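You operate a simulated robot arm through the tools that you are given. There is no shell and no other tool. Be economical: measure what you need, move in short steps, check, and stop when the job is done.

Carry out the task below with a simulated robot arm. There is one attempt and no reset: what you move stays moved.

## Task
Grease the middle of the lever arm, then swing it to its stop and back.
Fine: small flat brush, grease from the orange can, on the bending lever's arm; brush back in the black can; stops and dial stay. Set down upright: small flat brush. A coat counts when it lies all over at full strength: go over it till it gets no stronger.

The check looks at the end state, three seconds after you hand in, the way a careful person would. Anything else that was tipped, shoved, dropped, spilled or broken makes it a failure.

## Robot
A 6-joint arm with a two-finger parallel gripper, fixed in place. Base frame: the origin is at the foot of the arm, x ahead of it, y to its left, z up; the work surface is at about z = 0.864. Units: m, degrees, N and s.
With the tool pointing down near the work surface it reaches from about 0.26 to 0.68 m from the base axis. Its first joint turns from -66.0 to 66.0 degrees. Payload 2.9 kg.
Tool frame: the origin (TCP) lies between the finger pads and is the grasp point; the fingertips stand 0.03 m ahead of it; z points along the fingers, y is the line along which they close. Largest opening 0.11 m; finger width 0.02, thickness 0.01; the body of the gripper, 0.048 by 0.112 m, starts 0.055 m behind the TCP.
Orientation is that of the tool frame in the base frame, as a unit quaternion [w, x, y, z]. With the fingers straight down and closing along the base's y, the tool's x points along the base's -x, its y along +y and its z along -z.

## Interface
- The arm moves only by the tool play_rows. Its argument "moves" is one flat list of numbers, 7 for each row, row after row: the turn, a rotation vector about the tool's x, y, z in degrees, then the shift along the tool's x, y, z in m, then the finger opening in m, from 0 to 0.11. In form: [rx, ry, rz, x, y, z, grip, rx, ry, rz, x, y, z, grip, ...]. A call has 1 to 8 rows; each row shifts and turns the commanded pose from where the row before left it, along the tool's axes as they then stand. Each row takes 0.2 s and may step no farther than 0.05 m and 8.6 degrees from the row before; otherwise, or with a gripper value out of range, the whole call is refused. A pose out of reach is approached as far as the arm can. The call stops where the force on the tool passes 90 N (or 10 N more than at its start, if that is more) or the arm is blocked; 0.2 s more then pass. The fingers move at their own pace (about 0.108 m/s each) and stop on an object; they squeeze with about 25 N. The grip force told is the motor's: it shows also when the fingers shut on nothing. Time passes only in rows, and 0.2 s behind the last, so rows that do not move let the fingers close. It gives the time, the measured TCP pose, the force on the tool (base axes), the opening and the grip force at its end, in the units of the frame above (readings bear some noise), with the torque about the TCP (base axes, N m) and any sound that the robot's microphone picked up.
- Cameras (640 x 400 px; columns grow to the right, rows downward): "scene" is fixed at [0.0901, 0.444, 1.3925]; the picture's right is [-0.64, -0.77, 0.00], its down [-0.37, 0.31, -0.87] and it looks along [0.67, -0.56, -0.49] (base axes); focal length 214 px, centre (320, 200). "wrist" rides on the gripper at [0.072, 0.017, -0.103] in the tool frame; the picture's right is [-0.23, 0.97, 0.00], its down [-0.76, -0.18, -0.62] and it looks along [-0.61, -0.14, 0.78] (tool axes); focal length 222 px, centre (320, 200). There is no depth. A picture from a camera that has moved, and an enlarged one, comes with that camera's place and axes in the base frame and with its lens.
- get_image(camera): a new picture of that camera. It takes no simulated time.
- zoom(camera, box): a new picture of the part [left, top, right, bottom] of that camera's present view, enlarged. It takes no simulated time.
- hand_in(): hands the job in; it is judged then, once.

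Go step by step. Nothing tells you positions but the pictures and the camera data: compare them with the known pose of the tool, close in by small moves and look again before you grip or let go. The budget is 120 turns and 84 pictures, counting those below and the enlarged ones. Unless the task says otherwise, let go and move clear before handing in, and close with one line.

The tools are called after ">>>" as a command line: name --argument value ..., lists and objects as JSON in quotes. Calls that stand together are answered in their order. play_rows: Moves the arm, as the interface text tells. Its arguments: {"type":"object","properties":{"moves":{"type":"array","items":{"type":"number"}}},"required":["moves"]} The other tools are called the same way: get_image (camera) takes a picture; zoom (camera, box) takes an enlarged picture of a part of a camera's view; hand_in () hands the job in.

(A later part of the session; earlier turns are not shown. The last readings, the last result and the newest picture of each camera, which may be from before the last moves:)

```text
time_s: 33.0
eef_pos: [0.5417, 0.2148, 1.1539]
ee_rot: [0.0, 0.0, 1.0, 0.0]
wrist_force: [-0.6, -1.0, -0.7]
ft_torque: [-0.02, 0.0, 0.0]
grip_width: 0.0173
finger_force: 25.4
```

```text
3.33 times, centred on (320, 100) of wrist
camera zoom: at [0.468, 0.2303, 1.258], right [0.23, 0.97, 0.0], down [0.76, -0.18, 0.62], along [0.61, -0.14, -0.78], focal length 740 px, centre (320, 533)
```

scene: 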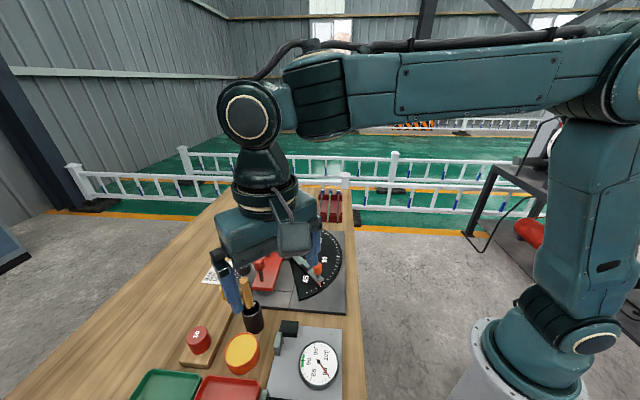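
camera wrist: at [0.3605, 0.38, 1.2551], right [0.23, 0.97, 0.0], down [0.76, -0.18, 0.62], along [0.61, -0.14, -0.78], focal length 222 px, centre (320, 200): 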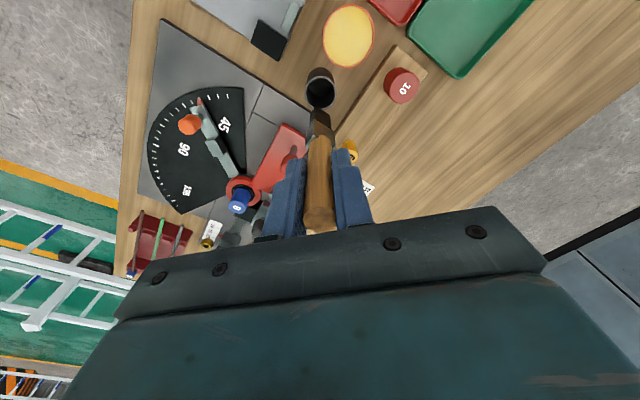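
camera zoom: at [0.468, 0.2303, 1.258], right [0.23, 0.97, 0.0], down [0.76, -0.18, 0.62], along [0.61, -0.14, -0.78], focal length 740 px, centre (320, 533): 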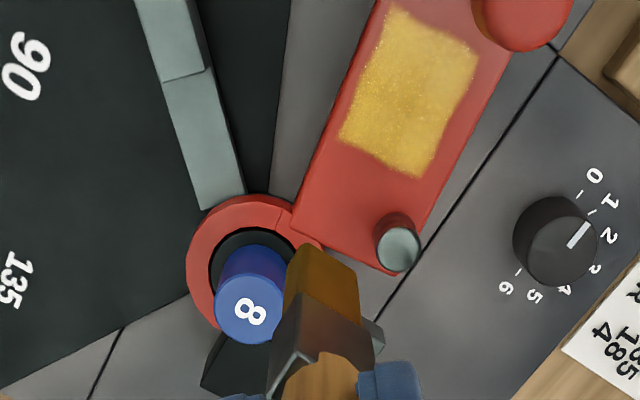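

The coat is denser. To be sure of full strength, I'll reload the brush in the orange can.

>>> play_rows --moves '[0, 0, 0, 0.0268, 0.0332, 0, 0, 0, 0, 0, 0.0268, 0.0332, 0, 0, 0, 0, 0, 0.0268, 0.0332, 0, 0, 0, 0, 0, 0.0268, 0.0332, 0, 0, 0, 0, 0, 0.0268, 0.0332, 0, 0, 0, 0, 0, 0.0268, 0.0332, 0, 0]'

>>> play_rows --moves '[0, 0, 0, 0, 0, 0.04, 0, 0, 0, 0, 0, 0, 0.04, 0, 0, 0, 0, 0, 0, 0.04, 0, 0, 0, 0, 0, 0, 0.01, 0, 0, 0, 0, 0, 0, 0.005, 0, 0, 0, 0, 0, 0, 0.003, 0, 0, 0, 0, 0, 0, 0, 0]'

>>> zoom --camera "scene" --box '[210, 290, 300, 380]'

```text
time_s: 34.4
eef_pos: [0.3795, 0.4151, 1.1547]
ee_rot: [0.0, 0.0, 1.0, 0.0]
wrist_force: [-1.1, 0.2, -0.5]
ft_torque: [-0.01, 0.01, -0.02]
grip_width: 0.0173
finger_force: 25.2
```

```text
time_s: 36.0
eef_pos: [0.3801, 0.4148, 1.017]
ee_rot: [0.001, 0.0, 1.0, 0.0]
wrist_force: [0.8, -1.0, -0.9]
ft_torque: [-0.01, -0.01, 0.01]
grip_width: 0.0173
finger_force: 25.0
```

```text
4.44 times, centred on (255, 335) of scene
camera zoom: at [0.0901, 0.444, 1.3925], right [-0.64, -0.77, 0.0], down [-0.37, 0.31, -0.87], along [0.67, -0.56, -0.49], focal length 953 px, centre (609, -400)
```

zoom: 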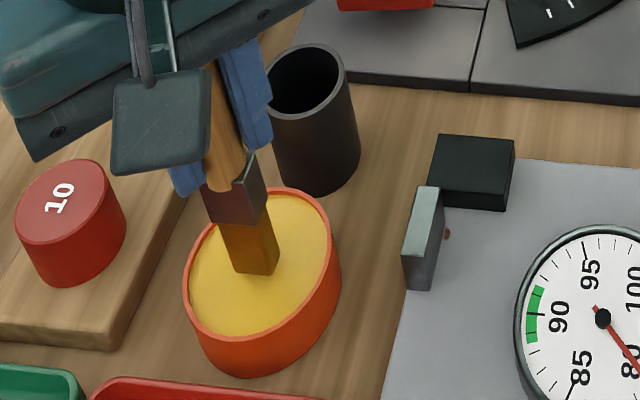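

Nearly touching, so I'll lower a few millimetres more until I feel light contact.

>>> play_rows --moves '[0, 0, 0, 0, 0, 0.002, 0, 0, 0, 0, 0, 0, 0.002, 0, 0, 0, 0, 0, 0, 0, 0]'

```text
time_s: 36.8
eef_pos: [0.3794, 0.4139, 1.0123]
ee_rot: [0.0, 0.0, 1.0, 0.0]
wrist_force: [0.2, -0.3, -0.9]
ft_torque: [0.0, -0.03, 0.0]
grip_width: 0.0173
finger_force: 24.7
```

>>> play_rows --moves '[0, 0, 0, 0, 0, 0.0015, 0, 0, 0, 0, 0, 0, 0.0015, 0, 0, 0, 0, 0, 0, 0, 0]'

```text
time_s: 37.6
eef_pos: [0.3802, 0.414, 1.0122]
ee_rot: [0.002, 0.0, 1.0, 0.001]
wrist_force: [-2.9, -3.1, 15.4]
ft_torque: [-0.24, 0.25, 0.02]
grip_width: 0.0172
finger_force: 24.9
```

Contact made. Now I'll lift and go back over the lane starts.

>>> play_rows --moves '[0, 0, 0, 0, 0, -0.015, 0, 0, 0, 0, 0, 0, -0.045, 0, 0, 0, 0, 0, 0, -0.045, 0, 0, 0, 0, 0, 0, -0.04, 0]'

>>> play_rows --moves '[0, 0, 0, -0.024, -0.0316, 0, 0, 0, 0, 0, -0.024, -0.0316, 0, 0, 0, 0, 0, -0.024, -0.0316, 0, 0, 0, 0, 0, -0.024, -0.0316, 0, 0, 0, 0, 0, -0.024, -0.0316, 0, 0]'

>>> play_rows --moves '[0, 0, 0, 0, 0, 0.04, 0, 0, 0, 0, 0, 0, 0.04, 0, 0, 0, 0, 0, 0, 0.03, 0, 0, 0, 0, 0, 0, 0.016, 0, 0, 0, 0, 0, 0, 0.005, 0, 0, 0, 0, 0, 0, 0, 0]'

```text
time_s: 38.6
eef_pos: [0.3791, 0.4136, 1.1546]
ee_rot: [0.0, -0.001, 1.0, -0.001]
wrist_force: [-0.3, -0.6, -1.1]
ft_torque: [0.01, 0.02, -0.01]
grip_width: 0.0175
finger_force: 25.3
```

```text
time_s: 39.8
eef_pos: [0.4998, 0.2568, 1.1551]
ee_rot: [0.0, -0.001, 1.0, 0.0]
wrist_force: [0.0, 0.7, 0.1]
ft_torque: [0.03, -0.01, 0.02]
grip_width: 0.0173
finger_force: 25.1
```

```text
time_s: 41.2
eef_pos: [0.5001, 0.256, 1.0251]
ee_rot: [0.002, -0.001, 1.0, 0.001]
wrist_force: [-0.6, 0.2, 10.9]
ft_torque: [-0.04, 0.1, 0.02]
grip_width: 0.0174
finger_force: 25.2
```

In contact at 11 N. I'll stroke all three lanes, twice each.

>>> play_rows --moves '[0, 0, 0, -0.0103, -0.00845, 0, 0, 0, 0, 0, -0.0103, -0.00845, 0, 0, 0, 0, 0, -0.0103, -0.00845, 0, 0, 0, 0, 0, 0.0154, 0.0127, 0, 0, 0, 0, 0, 0.0154, 0.0127, 0, 0, 0, 0, 0, -0.0154, -0.0127, 0, 0, 0, 0, 0, -0.0154, -0.0127, 0, 0]'

>>> play_rows --moves '[0, 0, 0, 0, 0, -0.008, 0, 0, 0, 0, -0.0083, 0.01, 0, 0, 0, 0, 0, 0, 0, 0.008, 0, 0, 0, 0, 0.0103, 0.00845, 0, 0, 0, 0, 0, 0.0103, 0.00845, 0, 0, 0, 0, 0, 0.0103, 0.00845, 0, 0, 0, 0, 0, -0.0154, -0.0127, 0, 0, 0, 0, 0, -0.0154, -0.0127, 0, 0]'

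>>> play_rows --moves '[0, 0, 0, 0, 0, -0.008, 0, 0, 0, 0, -0.0083, 0.01, 0, 0, 0, 0, 0, 0, 0, 0.008, 0, 0, 0, 0, 0.0092, 0.0076, 0, 0, 0, 0, 0, 0.0092, 0.0076, 0, 0, 0, 0, 0, 0.0092, 0.0076, 0, 0, 0, 0, 0, -0.0138, -0.0114, 0, 0, 0, 0, 0, -0.0138, -0.0114, 0, 0]'

>>> play_rows --moves '[0, 0, 0, 0, 0, -0.04, 0, 0, 0, 0, 0, 0, -0.045, 0, 0, 0, 0, 0, -0.03, -0.03, 0, 0, 0, 0, 0.01, -0.015, -0.016, 0]'

>>> zoom --camera "wrist" --box '[240, 30, 400, 150]'

```text
time_s: 42.8
eef_pos: [0.5315, 0.2319, 1.0253]
ee_rot: [0.0, -0.001, 1.0, 0.0]
wrist_force: [-4.0, 4.7, 16.9]
ft_torque: [0.56, 0.37, 0.03]
grip_width: 0.0175
finger_force: 24.8
```

```text
time_s: 44.6
eef_pos: [0.5384, 0.2409, 1.0237]
ee_rot: [0.002, 0.0, 1.0, 0.0]
wrist_force: [-1.3, 2.1, 5.8]
ft_torque: [0.22, 0.11, -0.02]
grip_width: 0.0172
finger_force: 25.0
```

```text
time_s: 46.4
eef_pos: [0.5483, 0.2511, 1.0235]
ee_rot: [0.001, 0.001, 1.0, 0.001]
wrist_force: [-2.2, 2.2, 4.2]
ft_torque: [0.15, 0.06, 0.03]
grip_width: 0.0174
finger_force: 25.1
```

```text
time_s: 47.4
eef_pos: [0.5375, 0.2067, 1.1547]
ee_rot: [0.0, 0.0, 1.0, -0.001]
wrist_force: [-0.7, -0.7, -1.2]
ft_torque: [-0.01, 0.02, -0.01]
grip_width: 0.0173
finger_force: 24.7
```

```text
3.33 times, centred on (320, 90) of wrist
camera zoom: at [0.4636, 0.2221, 1.2587], right [0.23, 0.97, 0.0], down [0.76, -0.18, 0.62], along [0.61, -0.14, -0.78], focal length 740 px, centre (320, 567)
```

zoom: 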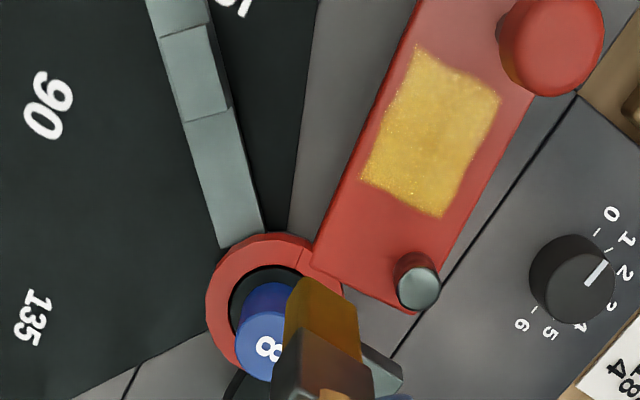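

The coat looks more even. I'll check it close up.

>>> zoom --camera "wrist" --box '[320, 35, 375, 100]'

```text
6.15 times, centred on (348, 68) of wrist
camera zoom: at [0.4636, 0.2221, 1.2587], right [0.23, 0.97, 0.0], down [0.76, -0.18, 0.62], along [0.61, -0.14, -0.78], focal length 1367 px, centre (151, 1015)
```

zoom: 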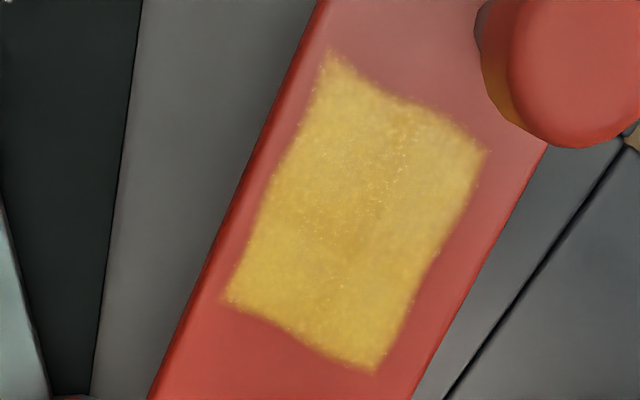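

It looks even; I'll make one more pass with wider lanes to cover the edges and see whether it still changes.

>>> play_rows --moves '[0, 0, 0, 0.0205, 0.0243, 0.03, 0, 0, 0, 0, 0.0206, 0.0243, 0.03, 0, 0, 0, 0, 0, 0, 0.04, 0, 0, 0, 0, 0, 0, 0.024, 0, 0, 0, 0, 0, 0, 0.007, 0, 0, 0, 0, -0.0129, -0.0095, 0, 0, 0, 0, 0, -0.0129, -0.0095, 0, 0, 0, 0, 0, -0.0129, -0.0095, 0, 0]'

>>> play_rows --moves '[0, 0, 0, 0.0129, 0.0095, 0, 0, 0, 0, 0, 0.0129, 0.0095, 0, 0, 0, 0, 0, 0.0129, 0.0095, 0, 0, 0, 0, 0, -0.0129, -0.0095, 0, 0, 0, 0, 0, -0.0129, -0.0095, 0, 0, 0, 0, 0, -0.0129, -0.0095, 0, 0, 0, 0, 0, 0, 0, -0.008, 0]'

>>> play_rows --moves '[0, 0, 0, -0.0095, 0.0129, 0, 0, 0, 0, 0, 0, 0, 0.008, 0, 0, 0, 0, 0.0129, 0.0095, 0, 0, 0, 0, 0, 0.0129, 0.0095, 0, 0, 0, 0, 0, 0.011, 0.0081, 0, 0, 0, 0, 0, -0.0184, -0.0136, 0, 0, 0, 0, 0, -0.0184, -0.0136, 0, 0, 0, 0, 0, 0, 0, -0.008, 0]'

>>> play_rows --moves '[0, 0, 0, -0.0095, 0.0129, 0, 0, 0, 0, 0, 0, 0, 0.008, 0, 0, 0, 0, 0.0105, 0.0077, 0, 0, 0, 0, 0, 0.0105, 0.0077, 0, 0, 0, 0, 0, 0.0105, 0.0077, 0, 0, 0, 0, 0, -0.0158, -0.0116, 0, 0, 0, 0, 0, -0.0158, -0.0116, 0, 0, 0, 0, 0, 0, 0, -0.03, 0]'

>>> play_rows --moves '[0, 0, 0, 0, 0, -0.045, 0, 0, 0, 0, 0, -0.02, -0.04, 0, 0, 0, 0, 0.016, -0.03, -0.016, 0]'

>>> zoom --camera "wrist" --box '[320, 35, 375, 100]'

```text
time_s: 49.2
eef_pos: [0.5339, 0.226, 1.0251]
ee_rot: [0.001, 0.0, 1.0, 0.0]
wrist_force: [-0.9, -0.1, 1.7]
ft_torque: [0.17, 0.03, 0.0]
grip_width: 0.0175
finger_force: 25.1
```

```text
time_s: 50.8
eef_pos: [0.5346, 0.2253, 1.031]
ee_rot: [-0.001, -0.001, 1.0, -0.001]
wrist_force: [0.3, -0.4, -0.5]
ft_torque: [0.04, 0.0, 0.01]
grip_width: 0.0172
finger_force: 24.4
```

```text
time_s: 52.6
eef_pos: [0.5448, 0.2379, 1.0313]
ee_rot: [0.0, -0.001, 1.0, 0.001]
wrist_force: [-0.5, 0.6, -0.9]
ft_torque: [0.0, 0.01, 0.02]
grip_width: 0.0173
finger_force: 24.6
```

```text
time_s: 54.4
eef_pos: [0.5531, 0.2511, 1.0522]
ee_rot: [0.0, 0.0, 1.0, 0.0]
wrist_force: [0.1, -1.3, -0.9]
ft_torque: [0.01, -0.04, 0.03]
grip_width: 0.0175
finger_force: 24.7
```

```text
time_s: 55.2
eef_pos: [0.5359, 0.2007, 1.1549]
ee_rot: [0.0, 0.0, 1.0, 0.0]
wrist_force: [0.6, -0.2, -1.1]
ft_torque: [-0.01, 0.0, 0.03]
grip_width: 0.0174
finger_force: 24.8
```

```text
6.15 times, centred on (348, 68) of wrist
camera zoom: at [0.4628, 0.2174, 1.259], right [0.23, 0.97, 0.0], down [0.76, -0.18, 0.62], along [0.61, -0.14, -0.78], focal length 1367 px, centre (151, 1015)
```

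zoom: 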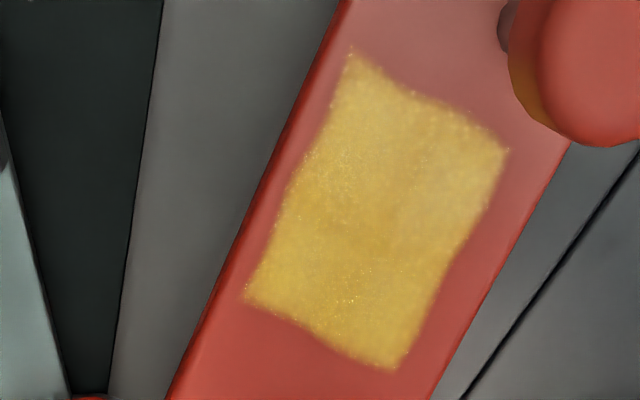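

The coat looks unchanged from the last pass, so it's at full strength. A look from the scene camera before returning the brush.

>>> zoom --camera "scene" --box '[240, 215, 310, 290]'

```text
5.33 times, centred on (275, 252) of scene
camera zoom: at [0.0901, 0.444, 1.3925], right [-0.64, -0.77, 0.0], down [-0.37, 0.31, -0.87], along [0.67, -0.56, -0.49], focal length 1144 px, centre (560, -80)
```

zoom: 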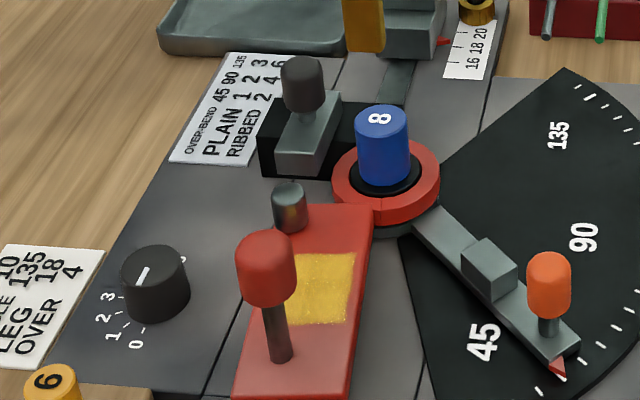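

The coat is done. Now the brush goes back over the black can.

>>> play_rows --moves '[0, 0, 0, 0.0216, 0.0327, 0, 0, 0, 0, 0, 0.0216, 0.0327, 0, 0, 0, 0, 0, 0.0216, 0.0327, 0, 0, 0, 0, 0, 0.0216, 0.0327, 0, 0, 0, 0, 0, 0.0216, 0.0327, 0, 0, 0, 0, 0, 0, 0, 0.04, 0, 0, 0, 0, 0, 0, 0.035, 0]'

>>> zoom --camera "wrist" --box '[270, 50, 380, 180]'

>>> zoom --camera "scene" --box '[210, 250, 290, 340]'

```text
time_s: 56.8
eef_pos: [0.4305, 0.3672, 1.0792]
ee_rot: [0.001, 0.0, 1.0, -0.001]
wrist_force: [0.2, -0.1, -0.9]
ft_torque: [0.01, -0.01, -0.01]
grip_width: 0.0175
finger_force: 24.6
```

```text
3.08 times, centred on (325, 115) of wrist
camera zoom: at [0.3564, 0.382, 1.183], right [0.23, 0.97, 0.0], down [0.76, -0.18, 0.62], along [0.61, -0.14, -0.78], focal length 684 px, centre (305, 462)
```

zoom: 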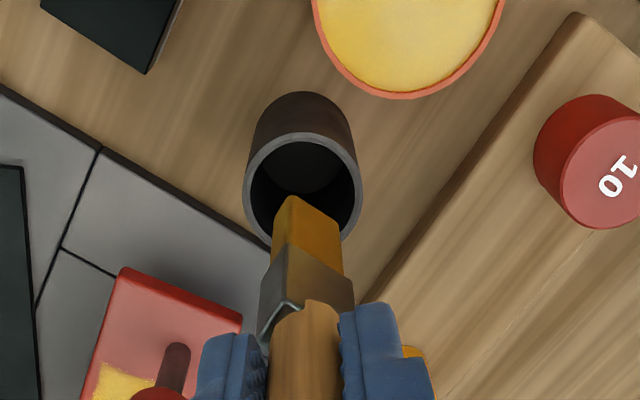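

```text
4.44 times, centred on (250, 295) of scene
camera zoom: at [0.09, 0.444, 1.3925], right [-0.64, -0.77, 0.0], down [-0.37, 0.31, -0.87], along [0.67, -0.56, -0.49], focal length 953 px, centre (631, -222)
```

zoom: 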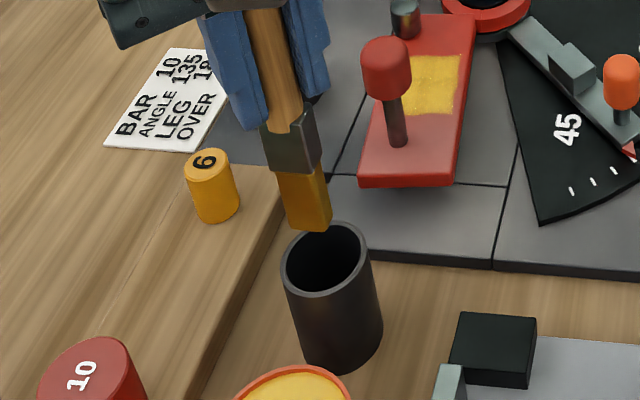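

The tip sits about 5 mm too far in +x. I'll correct that and lower it just into the can.

>>> play_rows --moves '[0, 0, 0, 0.006, -0.001, 0, 0, 0, 0, 0, 0, 0, 0.012, 0, 0, 0, 0, 0, 0, 0.012, 0, 0, 0, 0, 0, 0, 0.01, 0]'

>>> zoom --camera "wrist" --box '[270, 50, 380, 180]'

>>> zoom --camera "scene" --box '[210, 250, 290, 340]'

```text
time_s: 57.8
eef_pos: [0.4242, 0.3639, 1.0485]
ee_rot: [0.002, 0.0, 1.0, 0.001]
wrist_force: [-3.5, -2.3, 11.6]
ft_torque: [-0.25, 0.49, 0.0]
grip_width: 0.0174
finger_force: 25.4
```

```text
3.08 times, centred on (325, 115) of wrist
camera zoom: at [0.3501, 0.3802, 1.1513], right [0.23, 0.97, 0.0], down [0.76, -0.18, 0.63], along [0.61, -0.14, -0.78], focal length 684 px, centre (305, 462)
```

zoom: 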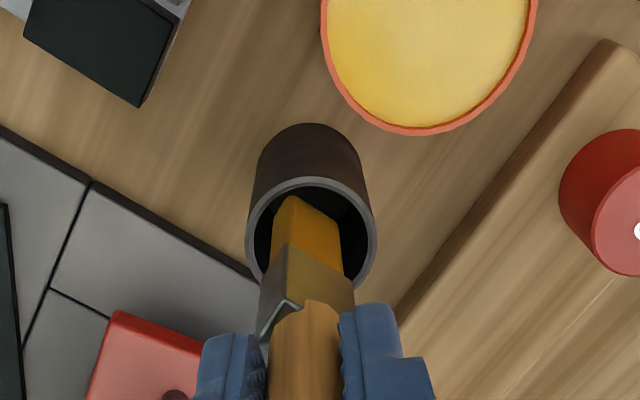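

```text
4.44 times, centred on (250, 295) of scene
camera zoom: at [0.0898, 0.4438, 1.3926], right [-0.64, -0.77, 0.0], down [-0.37, 0.31, -0.87], along [0.67, -0.56, -0.49], focal length 953 px, centre (631, -222)
```

zoom: 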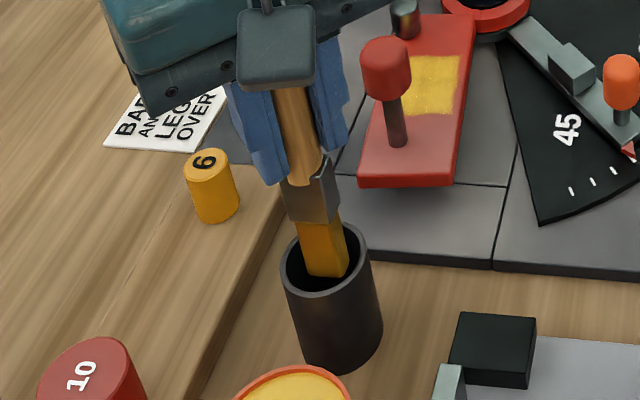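

There's contact at 11 N already, so something touches the rim. I'll look closely before doing anything else.

>>> zoom --camera "wrist" --box '[300, 95, 345, 145]'

>>> zoom --camera "scene" --box '[235, 285, 275, 335]'

```text
8.00 times, centred on (322, 120) of wrist
camera zoom: at [0.3501, 0.3802, 1.1513], right [0.23, 0.97, 0.0], down [0.76, -0.18, 0.63], along [0.61, -0.14, -0.78], focal length 1777 px, centre (300, 840)
```

zoom: 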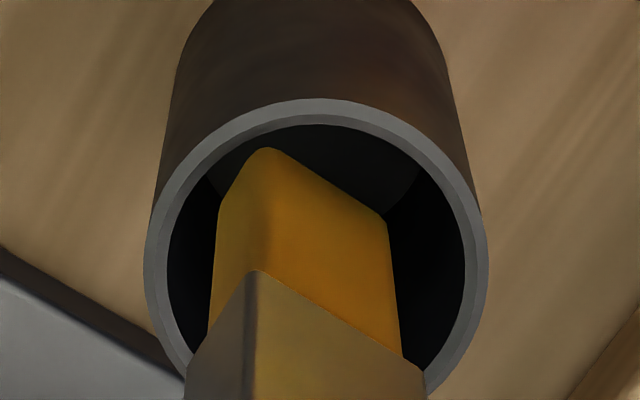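

```text
8.00 times, centred on (255, 310) of scene
camera zoom: at [0.0898, 0.4438, 1.3926], right [-0.64, -0.77, 0.0], down [-0.37, 0.31, -0.87], along [0.67, -0.56, -0.49], focal length 1716 px, centre (840, -680)
```

zoom: 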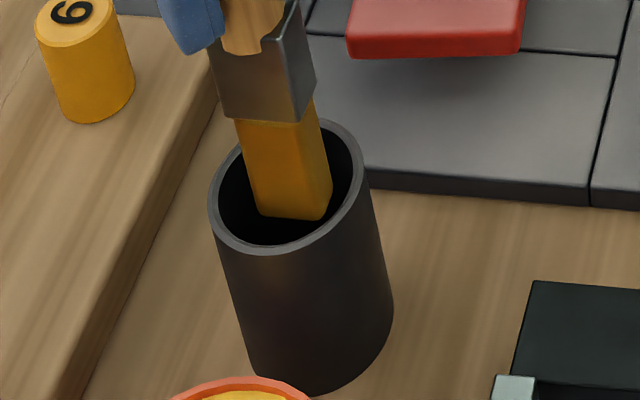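

The bristles look inside the rim without touching it. I'll let it sit a moment and read the force again.

>>> play_rows --moves '[0, 0, 0, 0, 0, -0.003, 0, 0, 0, 0, 0, 0, 0, 0]'

>>> play_rows --moves '[0, 0, 0, 0, 0, -0.003, 0, 0, 0, 0, 0, 0, 0, 0]'

```text
time_s: 58.4
eef_pos: [0.4238, 0.3642, 1.0476]
ee_rot: [0.0, 0.0, 1.0, 0.0]
wrist_force: [0.1, 0.3, -0.3]
ft_torque: [-0.04, 0.0, -0.02]
grip_width: 0.0172
finger_force: 25.0
```

```text
time_s: 59.0
eef_pos: [0.4236, 0.3637, 1.0546]
ee_rot: [0.001, 0.0, 1.0, 0.001]
wrist_force: [-0.5, -0.3, -0.6]
ft_torque: [0.01, -0.02, 0.0]
grip_width: 0.0174
finger_force: 25.0
```

The obstruction fits a bristle corner on the -x side of the rim, which means the tip is higher than I assumed and the first position was right. I'll shift back +5 mm in x and try again gently.

>>> play_rows --moves '[0, 0, 0, -0.005, 0.001, -0.004, 0, 0, 0, 0, 0, 0, 0.006, 0, 0, 0, 0, 0, 0, 0.005, 0, 0, 0, 0, 0, 0, 0.004, 0, 0, 0, 0, 0, 0, 0, 0]'

>>> zoom --camera "wrist" --box '[300, 95, 345, 145]'

>>> zoom --camera "scene" --box '[235, 285, 275, 335]'

```text
time_s: 60.2
eef_pos: [0.4278, 0.3641, 1.0405]
ee_rot: [0.002, -0.001, 1.0, 0.0]
wrist_force: [-0.2, -0.5, -0.8]
ft_torque: [-0.02, 0.0, 0.02]
grip_width: 0.0173
finger_force: 25.5
```

```text
8.00 times, centred on (322, 120) of wrist
camera zoom: at [0.3551, 0.3814, 1.1436], right [0.23, 0.97, 0.0], down [0.76, -0.18, 0.62], along [0.61, -0.14, -0.78], focal length 1777 px, centre (300, 840)
```

zoom: 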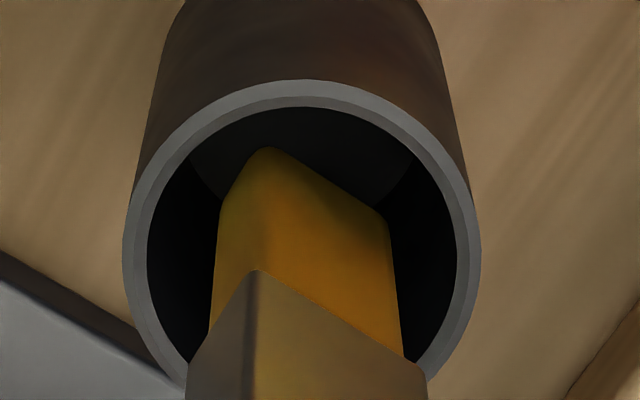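

```text
8.00 times, centred on (255, 310) of scene
camera zoom: at [0.0901, 0.444, 1.3925], right [-0.64, -0.77, 0.0], down [-0.37, 0.31, -0.87], along [0.67, -0.56, -0.49], focal length 1716 px, centre (840, -680)
```

zoom: 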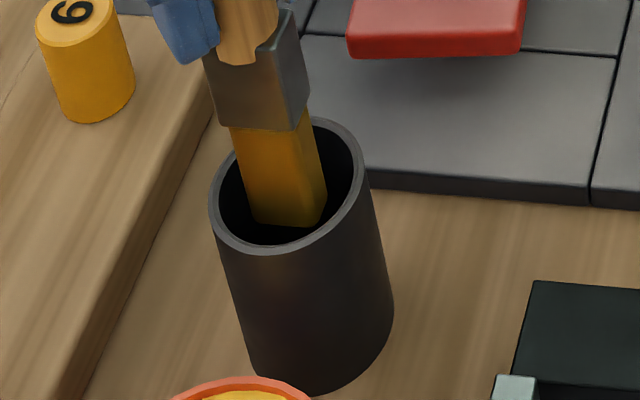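

Passed that height freely: TCP z is 1.0405 with no force. I'll continue down in small steps.

>>> play_rows --moves '[0, 0, 0, 0, 0, 0.006, 0, 0, 0, 0, 0, 0, 0.006, 0, 0, 0, 0, 0, 0, 0.006, 0, 0, 0, 0, 0, 0, 0, 0]'

```text
time_s: 61.2
eef_pos: [0.4278, 0.3647, 1.0222]
ee_rot: [0.0, 0.0, 1.0, 0.0]
wrist_force: [-0.2, -1.0, -0.5]
ft_torque: [-0.03, -0.02, 0.02]
grip_width: 0.0173
finger_force: 24.4
```

>>> play_rows --moves '[0, 0, 0, 0, 0, 0.006, 0, 0, 0, 0, 0, 0, 0.005, 0, 0, 0, 0, 0, 0, 0.004, 0, 0, 0, 0, 0, 0, 0, 0]'

>>> zoom --camera "scene" --box '[215, 265, 285, 340]'

>>> zoom --camera "wrist" --box '[270, 60, 380, 180]'

```text
time_s: 62.2
eef_pos: [0.4289, 0.365, 1.0072]
ee_rot: [0.001, 0.0, 1.0, 0.001]
wrist_force: [0.1, 0.2, -1.3]
ft_torque: [0.01, -0.01, -0.06]
grip_width: 0.0173
finger_force: 25.1
```

```text
5.33 times, centred on (250, 302) of scene
camera zoom: at [0.0901, 0.444, 1.3925], right [-0.64, -0.77, 0.0], down [-0.37, 0.31, -0.87], along [0.67, -0.56, -0.49], focal length 1144 px, centre (693, -347)
```

zoom: 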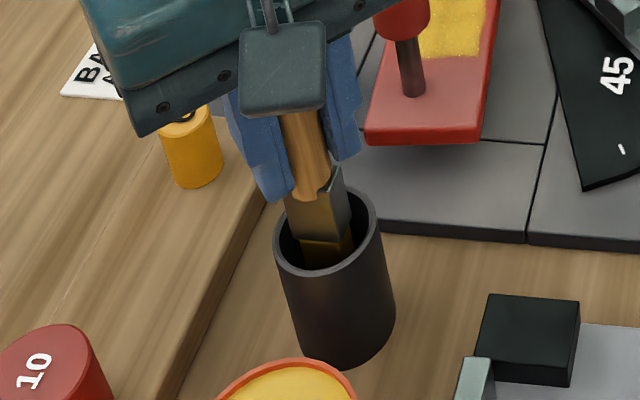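

```text
3.33 times, centred on (325, 120) of wrist
camera zoom: at [0.3555, 0.3812, 1.111], right [0.23, 0.97, 0.0], down [0.76, -0.18, 0.62], along [0.61, -0.14, -0.78], focal length 740 px, centre (303, 467)
```

zoom: 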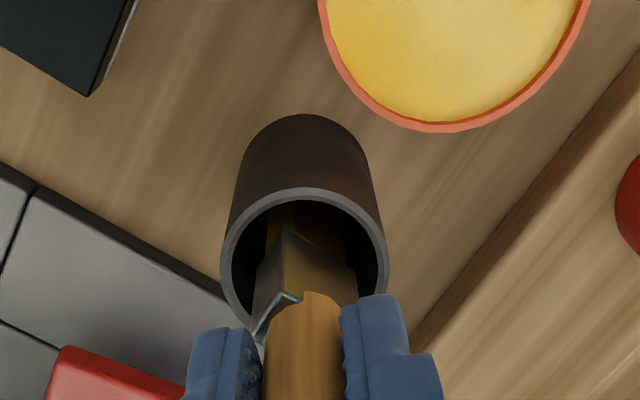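

The ferrule is entering the can freely. I'll go on toward the bottom in small steps, stopping at first contact.

>>> play_rows --moves '[0, 0, 0, 0, 0, 0.003, 0, 0, 0, 0, 0, 0, 0.002, 0, 0, 0, 0, 0, 0, 0.002, 0, 0, 0, 0, 0, 0, 0, 0]'

```text
time_s: 63.2
eef_pos: [0.429, 0.3643, 1.0005]
ee_rot: [0.001, 0.0, 1.0, 0.0]
wrist_force: [0.2, 0.0, -0.6]
ft_torque: [0.04, 0.03, -0.02]
grip_width: 0.0173
finger_force: 25.3
```

>>> play_rows --moves '[0, 0, 0, 0, 0, 0.0015, 0, 0, 0, 0, 0, 0, 0.0015, 0, 0, 0, 0, 0, 0, 0, 0]'

```text
time_s: 64.0
eef_pos: [0.4297, 0.3657, 0.9977]
ee_rot: [0.001, 0.0, 1.0, 0.0]
wrist_force: [-0.8, -0.7, 0.5]
ft_torque: [0.02, 0.01, -0.02]
grip_width: 0.0175
finger_force: 24.3
```

>>> play_rows --moves '[0, 0, 0, 0, 0, 0.0015, 0, 0, 0, 0, 0, 0, 0, 0]'

>>> play_rows --moves '[0, 0, 0, 0, 0, 0.001, 0, 0, 0, 0, 0, 0, 0, 0]'

```text
time_s: 64.6
eef_pos: [0.4292, 0.3646, 0.9971]
ee_rot: [0.001, -0.001, 1.0, 0.0]
wrist_force: [0.2, 0.6, -0.3]
ft_torque: [0.01, -0.06, -0.02]
grip_width: 0.0174
finger_force: 25.0
```

```text
time_s: 65.2
eef_pos: [0.4289, 0.3661, 0.9936]
ee_rot: [0.0, 0.0, 1.0, 0.0]
wrist_force: [0.1, 0.1, -0.8]
ft_torque: [-0.03, 0.01, 0.01]
grip_width: 0.0171
finger_force: 24.9
```

Still free, so a little further.

>>> play_rows --moves '[0, 0, 0, 0, 0, 0.0015, 0, 0, 0, 0, 0, 0, 0, 0]'

>>> play_rows --moves '[0, 0, 0, 0, 0, 0.0015, 0, 0, 0, 0, 0, 0, 0, 0]'

>>> play_rows --moves '[0, 0, 0, 0, 0, 0.0015, 0, 0, 0, 0, 0, 0, 0, 0]'

```text
time_s: 65.8
eef_pos: [0.4295, 0.3657, 0.9927]
ee_rot: [0.001, 0.0, 1.0, 0.0]
wrist_force: [-1.0, 0.4, -0.6]
ft_torque: [-0.01, 0.04, 0.02]
grip_width: 0.017
finger_force: 25.5
```

```text
time_s: 66.4
eef_pos: [0.4286, 0.365, 0.9929]
ee_rot: [0.0, 0.0, 1.0, -0.001]
wrist_force: [0.4, 0.5, -0.5]
ft_torque: [0.02, 0.01, -0.02]
grip_width: 0.0174
finger_force: 25.1
```

```text
time_s: 67.0
eef_pos: [0.4288, 0.3659, 0.9905]
ee_rot: [0.002, 0.0, 1.0, 0.0]
wrist_force: [-0.4, -0.2, -0.6]
ft_torque: [-0.04, -0.03, -0.01]
grip_width: 0.0175
finger_force: 25.1
```

>>> play_rows --moves '[0, 0, 0, 0, 0, 0.002, 0, 0, 0, 0, 0, 0, 0.002, 0, 0, 0, 0, 0, 0, 0, 0]'

>>> zoom --camera "scene" --box '[215, 265, 285, 340]'

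```text
time_s: 67.8
eef_pos: [0.4289, 0.3665, 0.9872]
ee_rot: [-0.001, 0.0, 1.0, -0.001]
wrist_force: [-0.1, 1.2, -0.9]
ft_torque: [0.01, 0.02, 0.0]
grip_width: 0.0173
finger_force: 24.8
```

```text
5.33 times, centred on (250, 302) of scene
camera zoom: at [0.0901, 0.444, 1.3925], right [-0.64, -0.77, 0.0], down [-0.37, 0.31, -0.87], along [0.67, -0.56, -0.49], focal length 1144 px, centre (693, -347)
```

zoom: 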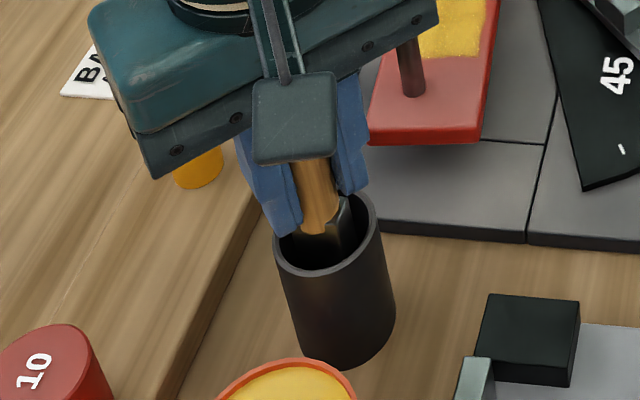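

The brush is as deep as it was at the start. A few more small steps to find the floor.

>>> play_rows --moves '[0, 0, 0, 0, 0, 0.0015, 0, 0, 0, 0, 0, 0, 0.0015, 0, 0, 0, 0, 0, 0, 0, 0]'

```text
time_s: 68.6
eef_pos: [0.4283, 0.3656, 0.9829]
ee_rot: [0.0, 0.0, 1.0, 0.0]
wrist_force: [-0.3, 0.6, -0.3]
ft_torque: [-0.01, -0.02, 0.03]
grip_width: 0.0172
finger_force: 24.9
```

>>> play_rows --moves '[0, 0, 0, 0, 0, 0.0015, 0, 0, 0, 0, 0, 0, 0.0015, 0, 0, 0, 0, 0, 0, 0, 0]'

>>> zoom --camera "wrist" --box '[260, 80, 390, 240]'

```text
time_s: 69.4
eef_pos: [0.4293, 0.3651, 0.983]
ee_rot: [0.001, 0.0, 1.0, 0.001]
wrist_force: [-2.6, -1.3, 11.7]
ft_torque: [-0.11, 0.17, -0.02]
grip_width: 0.0176
finger_force: 25.4
```

```text
2.50 times, centred on (325, 160) of wrist
camera zoom: at [0.3552, 0.3813, 1.0853], right [0.23, 0.97, 0.0], down [0.76, -0.18, 0.62], along [0.61, -0.14, -0.78], focal length 555 px, centre (308, 300)
```

zoom: 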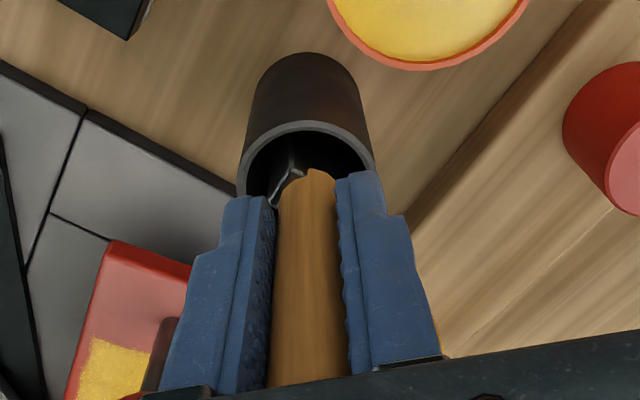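

The floor is reached. I'll ease up slightly, open the fingers modestly, let the brush settle, and then rise straight up.

>>> play_rows --moves '[0, 0, 0, 0, 0, -0.002, 0, 0, 0, 0, 0, 0, 0, 0.03, 0, 0, 0, 0, 0, 0, 0.045, 0, 0, 0, 0, 0, 0, 0.05]'

>>> play_rows --moves '[0, 0, 0, 0, 0, -0.01, 0.05, 0, 0, 0, 0, 0, -0.03, 0.05, 0, 0, 0, 0, 0, -0.04, 0.05, 0, 0, 0, 0, 0, -0.04, 0.05, 0, 0, 0, 0, 0, -0.04, 0.05]'

>>> get_image --camera "wrist"

>>> zoom --camera "scene" --box '[200, 210, 330, 350]'

```text
time_s: 70.4
eef_pos: [0.4286, 0.3653, 0.983]
ee_rot: [0.001, 0.0, 1.0, 0.0]
wrist_force: [0.4, 0.5, -0.1]
ft_torque: [-0.03, 0.01, 0.01]
grip_width: 0.05
finger_force: 0.0
```

```text
time_s: 71.6
eef_pos: [0.43, 0.3654, 1.1432]
ee_rot: [0.0, 0.0, 1.0, -0.001]
wrist_force: [-1.1, 0.4, -0.6]
ft_torque: [-0.01, 0.01, 0.02]
grip_width: 0.0498
finger_force: 0.1
```

```text
26 pictures are left
camera wrist: at [0.3555, 0.3819, 1.2471], right [0.23, 0.97, 0.0], down [0.76, -0.18, 0.62], along [0.61, -0.14, -0.78], focal length 222 px, centre (320, 200)
```

wrist: 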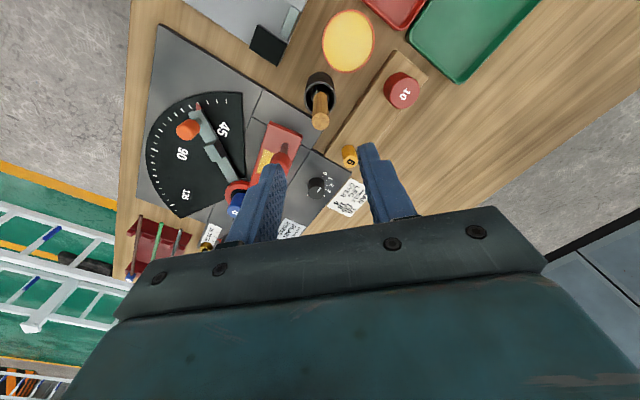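

```text
2.86 times, centred on (265, 280) of scene
camera zoom: at [0.09, 0.444, 1.3925], right [-0.64, -0.77, 0.0], down [-0.37, 0.31, -0.87], along [0.67, -0.56, -0.49], focal length 613 px, centre (477, -29)
```

zoom: 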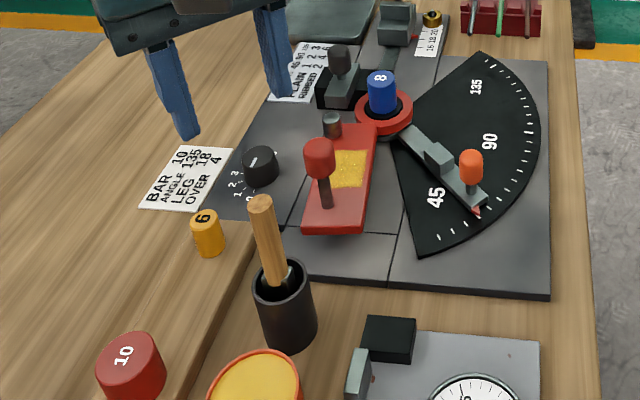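

The brush is standing back in the black can. Now for the lever: I'll turn the gripper so the fingers close along the knob's path, above the knob near (0.4985, 0.2865).

>>> play_rows --moves '[0, 0, 0, -0.0228, -0.0263, 0, 0.06, 0, 0, 0, -0.0228, -0.0263, 0, 0.06, 0, 0, 0, -0.0229, -0.0264, 0, 0.06]'

>>> play_rows --moves '[0, 0, 7.86, 0, 0, 0, 0.06, 0, 0, 7.86, 0, 0, 0, 0.06, 0, 0, 7.86, 0, 0, 0, 0.06, 0, 0, 7.86, 0, 0, 0, 0.06, 0, 0, 7.86, 0, 0, 0, 0.06, 0, 0, 7.86, 0, 0, 0, 0.06, 0, 0, 7.86, 0, 0, 0, 0.06]'

>>> play_rows --moves '[0, 0, 0, 0, 0, 0.035, 0.06, 0, 0, 0, 0, 0, 0.03, 0.06]'

>>> get_image --camera "wrist"

>>> zoom --camera "scene" --box '[210, 200, 330, 320]'

```text
time_s: 72.4
eef_pos: [0.4981, 0.2864, 1.1427]
ee_rot: [0.0, 0.0, 1.0, 0.0]
wrist_force: [-1.1, -0.2, -0.6]
ft_torque: [-0.04, -0.01, -0.04]
grip_width: 0.0598
finger_force: 0.0
```

```text
time_s: 74.0
eef_pos: [0.497, 0.2867, 1.1431]
ee_rot: [0.001, 0.463, 0.886, -0.001]
wrist_force: [0.2, 0.2, -0.4]
ft_torque: [0.01, -0.05, -0.01]
grip_width: 0.0596
finger_force: 0.0
```

```text
time_s: 74.6
eef_pos: [0.4981, 0.2866, 1.0792]
ee_rot: [0.001, 0.461, 0.887, 0.001]
wrist_force: [-0.3, 0.0, 1.3]
ft_torque: [0.0, 0.01, -0.03]
grip_width: 0.06
finger_force: 0.2
```

```text
24 pictures are left
camera wrist: at [0.4683, 0.3545, 1.1812], right [0.93, 0.37, 0.0], down [0.29, -0.73, 0.62], along [0.23, -0.58, -0.78], focal length 222 px, centre (320, 200)
```

wrist: 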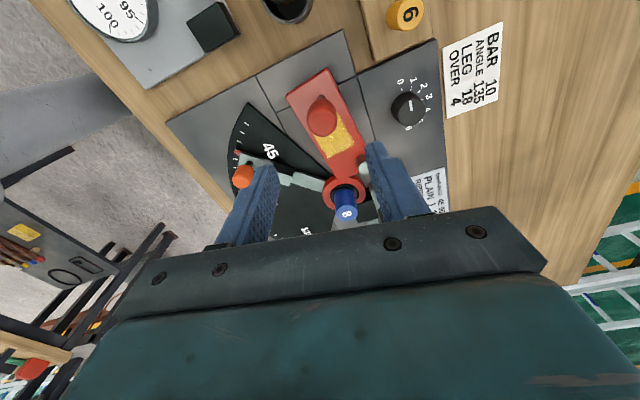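

```text
3.33 times, centred on (270, 260) of scene
camera zoom: at [0.0901, 0.444, 1.3925], right [-0.64, -0.77, 0.0], down [-0.37, 0.31, -0.87], along [0.67, -0.56, -0.49], focal length 715 px, centre (487, 0)
```

zoom: 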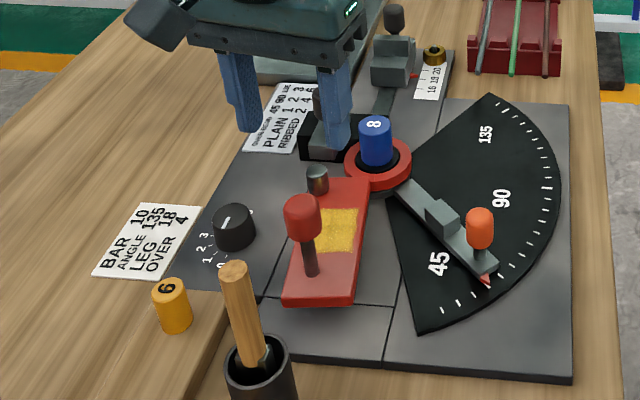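

The knob is at about (0.4945, 0.293). I'll centre on it and lower with open fingers around it.

>>> play_rows --moves '[0, 0, 0, 0.0073, 0.0007, 0.02, 0.06, 0, 0, 0, 0, 0, 0.03, 0.06, 0, 0, 0, 0, 0, 0.025, 0.06, 0, 0, 0, 0, 0, 0.016, 0.06, 0, 0, 0, 0, 0, 0.012, 0.06]'

>>> zoom --camera "scene" --box '[210, 200, 330, 320]'

>>> zoom --camera "wrist" --box '[200, 60, 440, 260]'

```text
time_s: 75.8
eef_pos: [0.4936, 0.2932, 0.9743]
ee_rot: [0.001, 0.462, 0.887, 0.001]
wrist_force: [0.6, 0.1, 0.4]
ft_torque: [0.02, -0.01, 0.0]
grip_width: 0.0597
finger_force: 0.1
```

```text
3.33 times, centred on (270, 260) of scene
camera zoom: at [0.0901, 0.444, 1.3925], right [-0.64, -0.77, 0.0], down [-0.37, 0.31, -0.87], along [0.67, -0.56, -0.49], focal length 715 px, centre (487, 0)
```

zoom: 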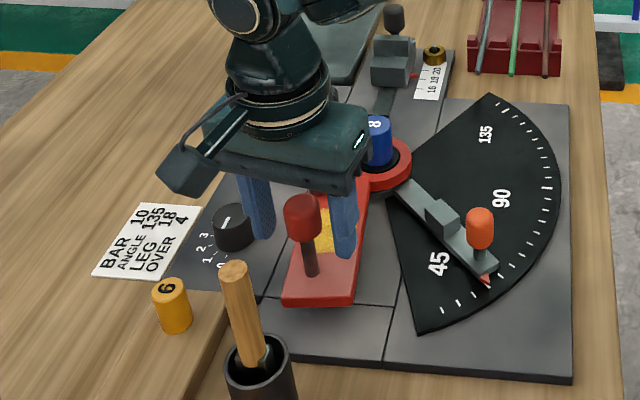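

```text
2.00 times, centred on (320, 160) of wrist
camera zoom: at [0.465, 0.3612, 1.0778], right [0.93, 0.37, 0.0], down [0.29, -0.73, 0.62], along [0.23, -0.58, -0.78], focal length 444 px, centre (320, 280)
```

zoom: 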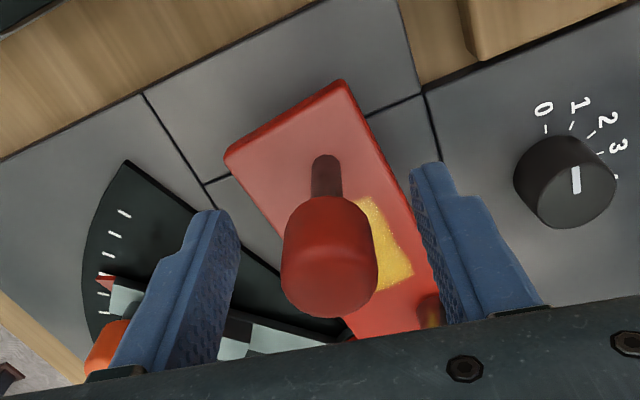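

The knob is between the fingers. I'll close to a loose cage and begin swinging along the arc toward the stop.

>>> play_rows --moves '[0, 0, 0, -0.003, 0, 0, 0.045, 0, 0, 0, 0, 0, 0, 0.036, 0, 0, -4, -0.0003, -0.0096, 0, 0.036, 0, 0, -4, -0.0003, -0.0096, 0, 0.036, 0, 0, -4, -0.0003, -0.0096, 0, 0.036, 0, 0, -4, -0.0003, -0.0096, 0, 0.036]'

>>> zoom --camera "wrist" --box '[200, 60, 440, 260]'

```text
time_s: 77.2
eef_pos: [0.4672, 0.2638, 0.9745]
ee_rot: [0.0, 0.333, 0.943, 0.0]
wrist_force: [0.4, 0.0, -0.6]
ft_torque: [-0.03, -0.01, -0.01]
grip_width: 0.0363
finger_force: 0.4
```

```text
2.00 times, centred on (320, 160) of wrist
camera zoom: at [0.4203, 0.322, 1.0783], right [0.79, 0.61, 0.0], down [0.48, -0.62, 0.62], along [0.38, -0.49, -0.78], focal length 444 px, centre (320, 280)
```

zoom: 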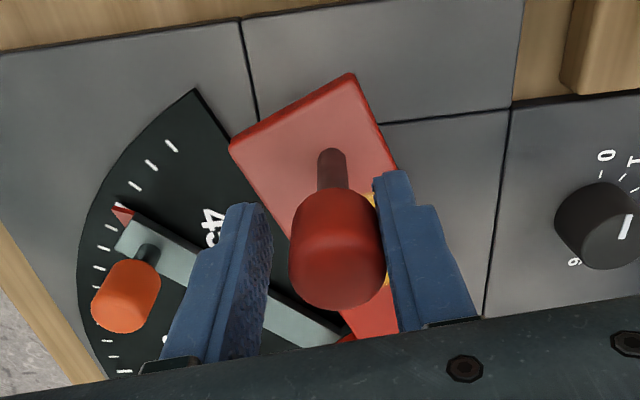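

The lever follows with little force. Continuing toward the stop in smaller steps.

>>> play_rows --moves '[0, 0, -4, -0.0003, -0.0096, 0, 0.036, 0, 0, -4, -0.0003, -0.0096, 0, 0.036]'

>>> zoom --camera "wrist" --box '[200, 60, 440, 260]'

>>> zoom --camera "scene" --box '[230, 200, 350, 320]'

```text
time_s: 77.8
eef_pos: [0.4562, 0.2483, 0.9753]
ee_rot: [0.0, 0.268, 0.964, -0.001]
wrist_force: [-0.4, 0.5, -0.1]
ft_torque: [0.03, -0.02, 0.0]
grip_width: 0.0362
finger_force: 0.4
```

```text
2.00 times, centred on (320, 160) of wrist
camera zoom: at [0.4017, 0.2996, 1.0785], right [0.7, 0.72, 0.0], down [0.56, -0.54, 0.62], along [0.45, -0.43, -0.78], focal length 444 px, centre (320, 280)
```

zoom: 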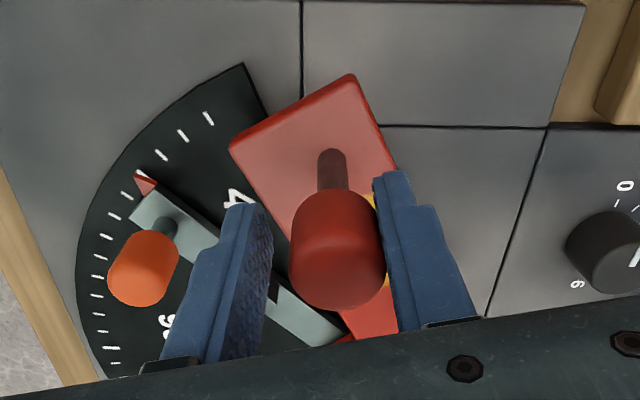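

```text
3.33 times, centred on (290, 260) of scene
camera zoom: at [0.0901, 0.444, 1.3925], right [-0.64, -0.77, 0.0], down [-0.37, 0.31, -0.87], along [0.67, -0.56, -0.49], focal length 715 px, centre (420, 0)
```

zoom: 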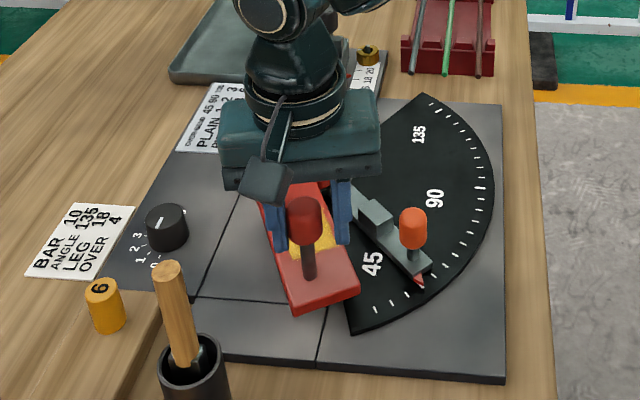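

>>> play_rows --moves '[0, 0, -3, -0.0002, -0.0072, 0, 0.036, 0, 0, -3, -0.0002, -0.0072, 0, 0.036]'

>>> zoom --camera "wrist" --box '[200, 60, 440, 260]'

```text
time_s: 78.4
eef_pos: [0.4496, 0.2357, 0.9741]
ee_rot: [0.0, 0.216, 0.976, 0.001]
wrist_force: [-1.0, 0.2, -0.5]
ft_torque: [-0.01, 0.03, -0.02]
grip_width: 0.0362
finger_force: 0.9
```

```text
2.00 times, centred on (320, 160) of wrist
camera zoom: at [0.39, 0.2811, 1.0782], right [0.62, 0.79, 0.0], down [0.61, -0.48, 0.62], along [0.49, -0.38, -0.78], focal length 444 px, centre (320, 280)
```

zoom: 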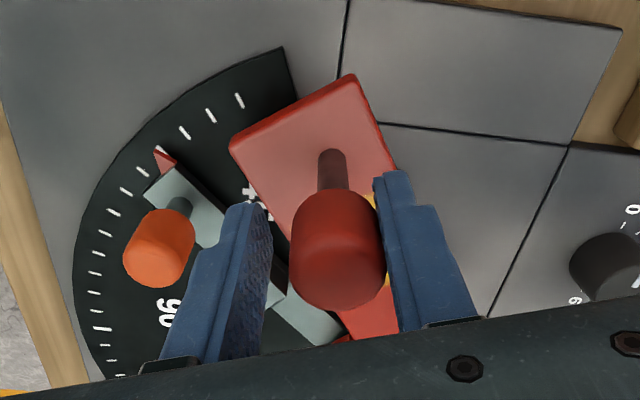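

The leading finger will pass close to the stop's orange knob, which tops out at about z 0.957. I'll raise the fingers 2 cm so they clear it while still holding the red knob's top.

>>> play_rows --moves '[0, 0, 0, 0, 0, -0.02, 0.034, 0, 0, -2, -0.0001, -0.0048, 0, 0.034, 0, 0, -2, -0.0001, -0.0048, 0, 0.034]'

>>> zoom --camera "wrist" --box '[200, 60, 440, 260]'

```text
time_s: 79.2
eef_pos: [0.4458, 0.2263, 0.9945]
ee_rot: [0.001, 0.183, 0.983, 0.0]
wrist_force: [0.1, 0.9, 0.3]
ft_torque: [-0.02, 0.02, 0.01]
grip_width: 0.0345
finger_force: 0.2
```

```text
2.00 times, centred on (320, 160) of wrist
camera zoom: at [0.3832, 0.2678, 1.0985], right [0.56, 0.83, 0.0], down [0.65, -0.44, 0.62], along [0.52, -0.35, -0.78], focal length 444 px, centre (320, 280)
```

zoom: 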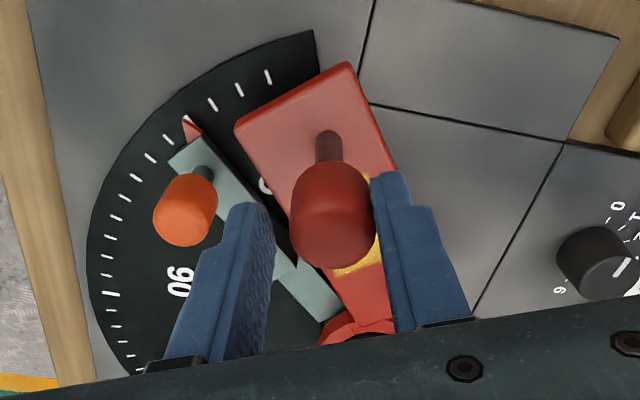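

>>> play_rows --moves '[0, 0, -2, -0.0001, -0.0048, 0, 0.034]'

>>> play_rows --moves '[0, 0, -1.5, -0.0001, -0.0036, 0, 0.034]'

>>> zoom --camera "scene" --box '[250, 210, 350, 310]'

```text
time_s: 79.6
eef_pos: [0.4433, 0.2219, 0.9945]
ee_rot: [0.001, 0.165, 0.986, 0.0]
wrist_force: [0.1, 1.2, 0.6]
ft_torque: [0.01, -0.02, -0.01]
grip_width: 0.0342
finger_force: 0.2
```

```text
time_s: 80.0
eef_pos: [0.4428, 0.2192, 0.9941]
ee_rot: [0.0, 0.152, 0.988, 0.0]
wrist_force: [-0.1, 0.6, 0.0]
ft_torque: [0.05, 0.02, -0.01]
grip_width: 0.0345
finger_force: 0.6
```

```text
4.00 times, centred on (300, 260) of scene
camera zoom: at [0.09, 0.444, 1.3925], right [-0.64, -0.77, 0.0], down [-0.37, 0.31, -0.87], along [0.67, -0.56, -0.49], focal length 858 px, centre (400, -40)
```

zoom: 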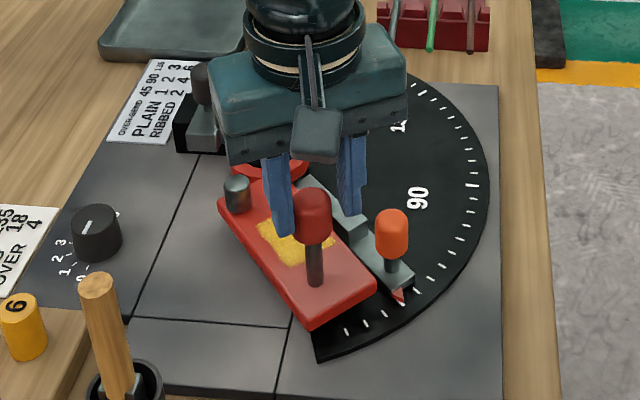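

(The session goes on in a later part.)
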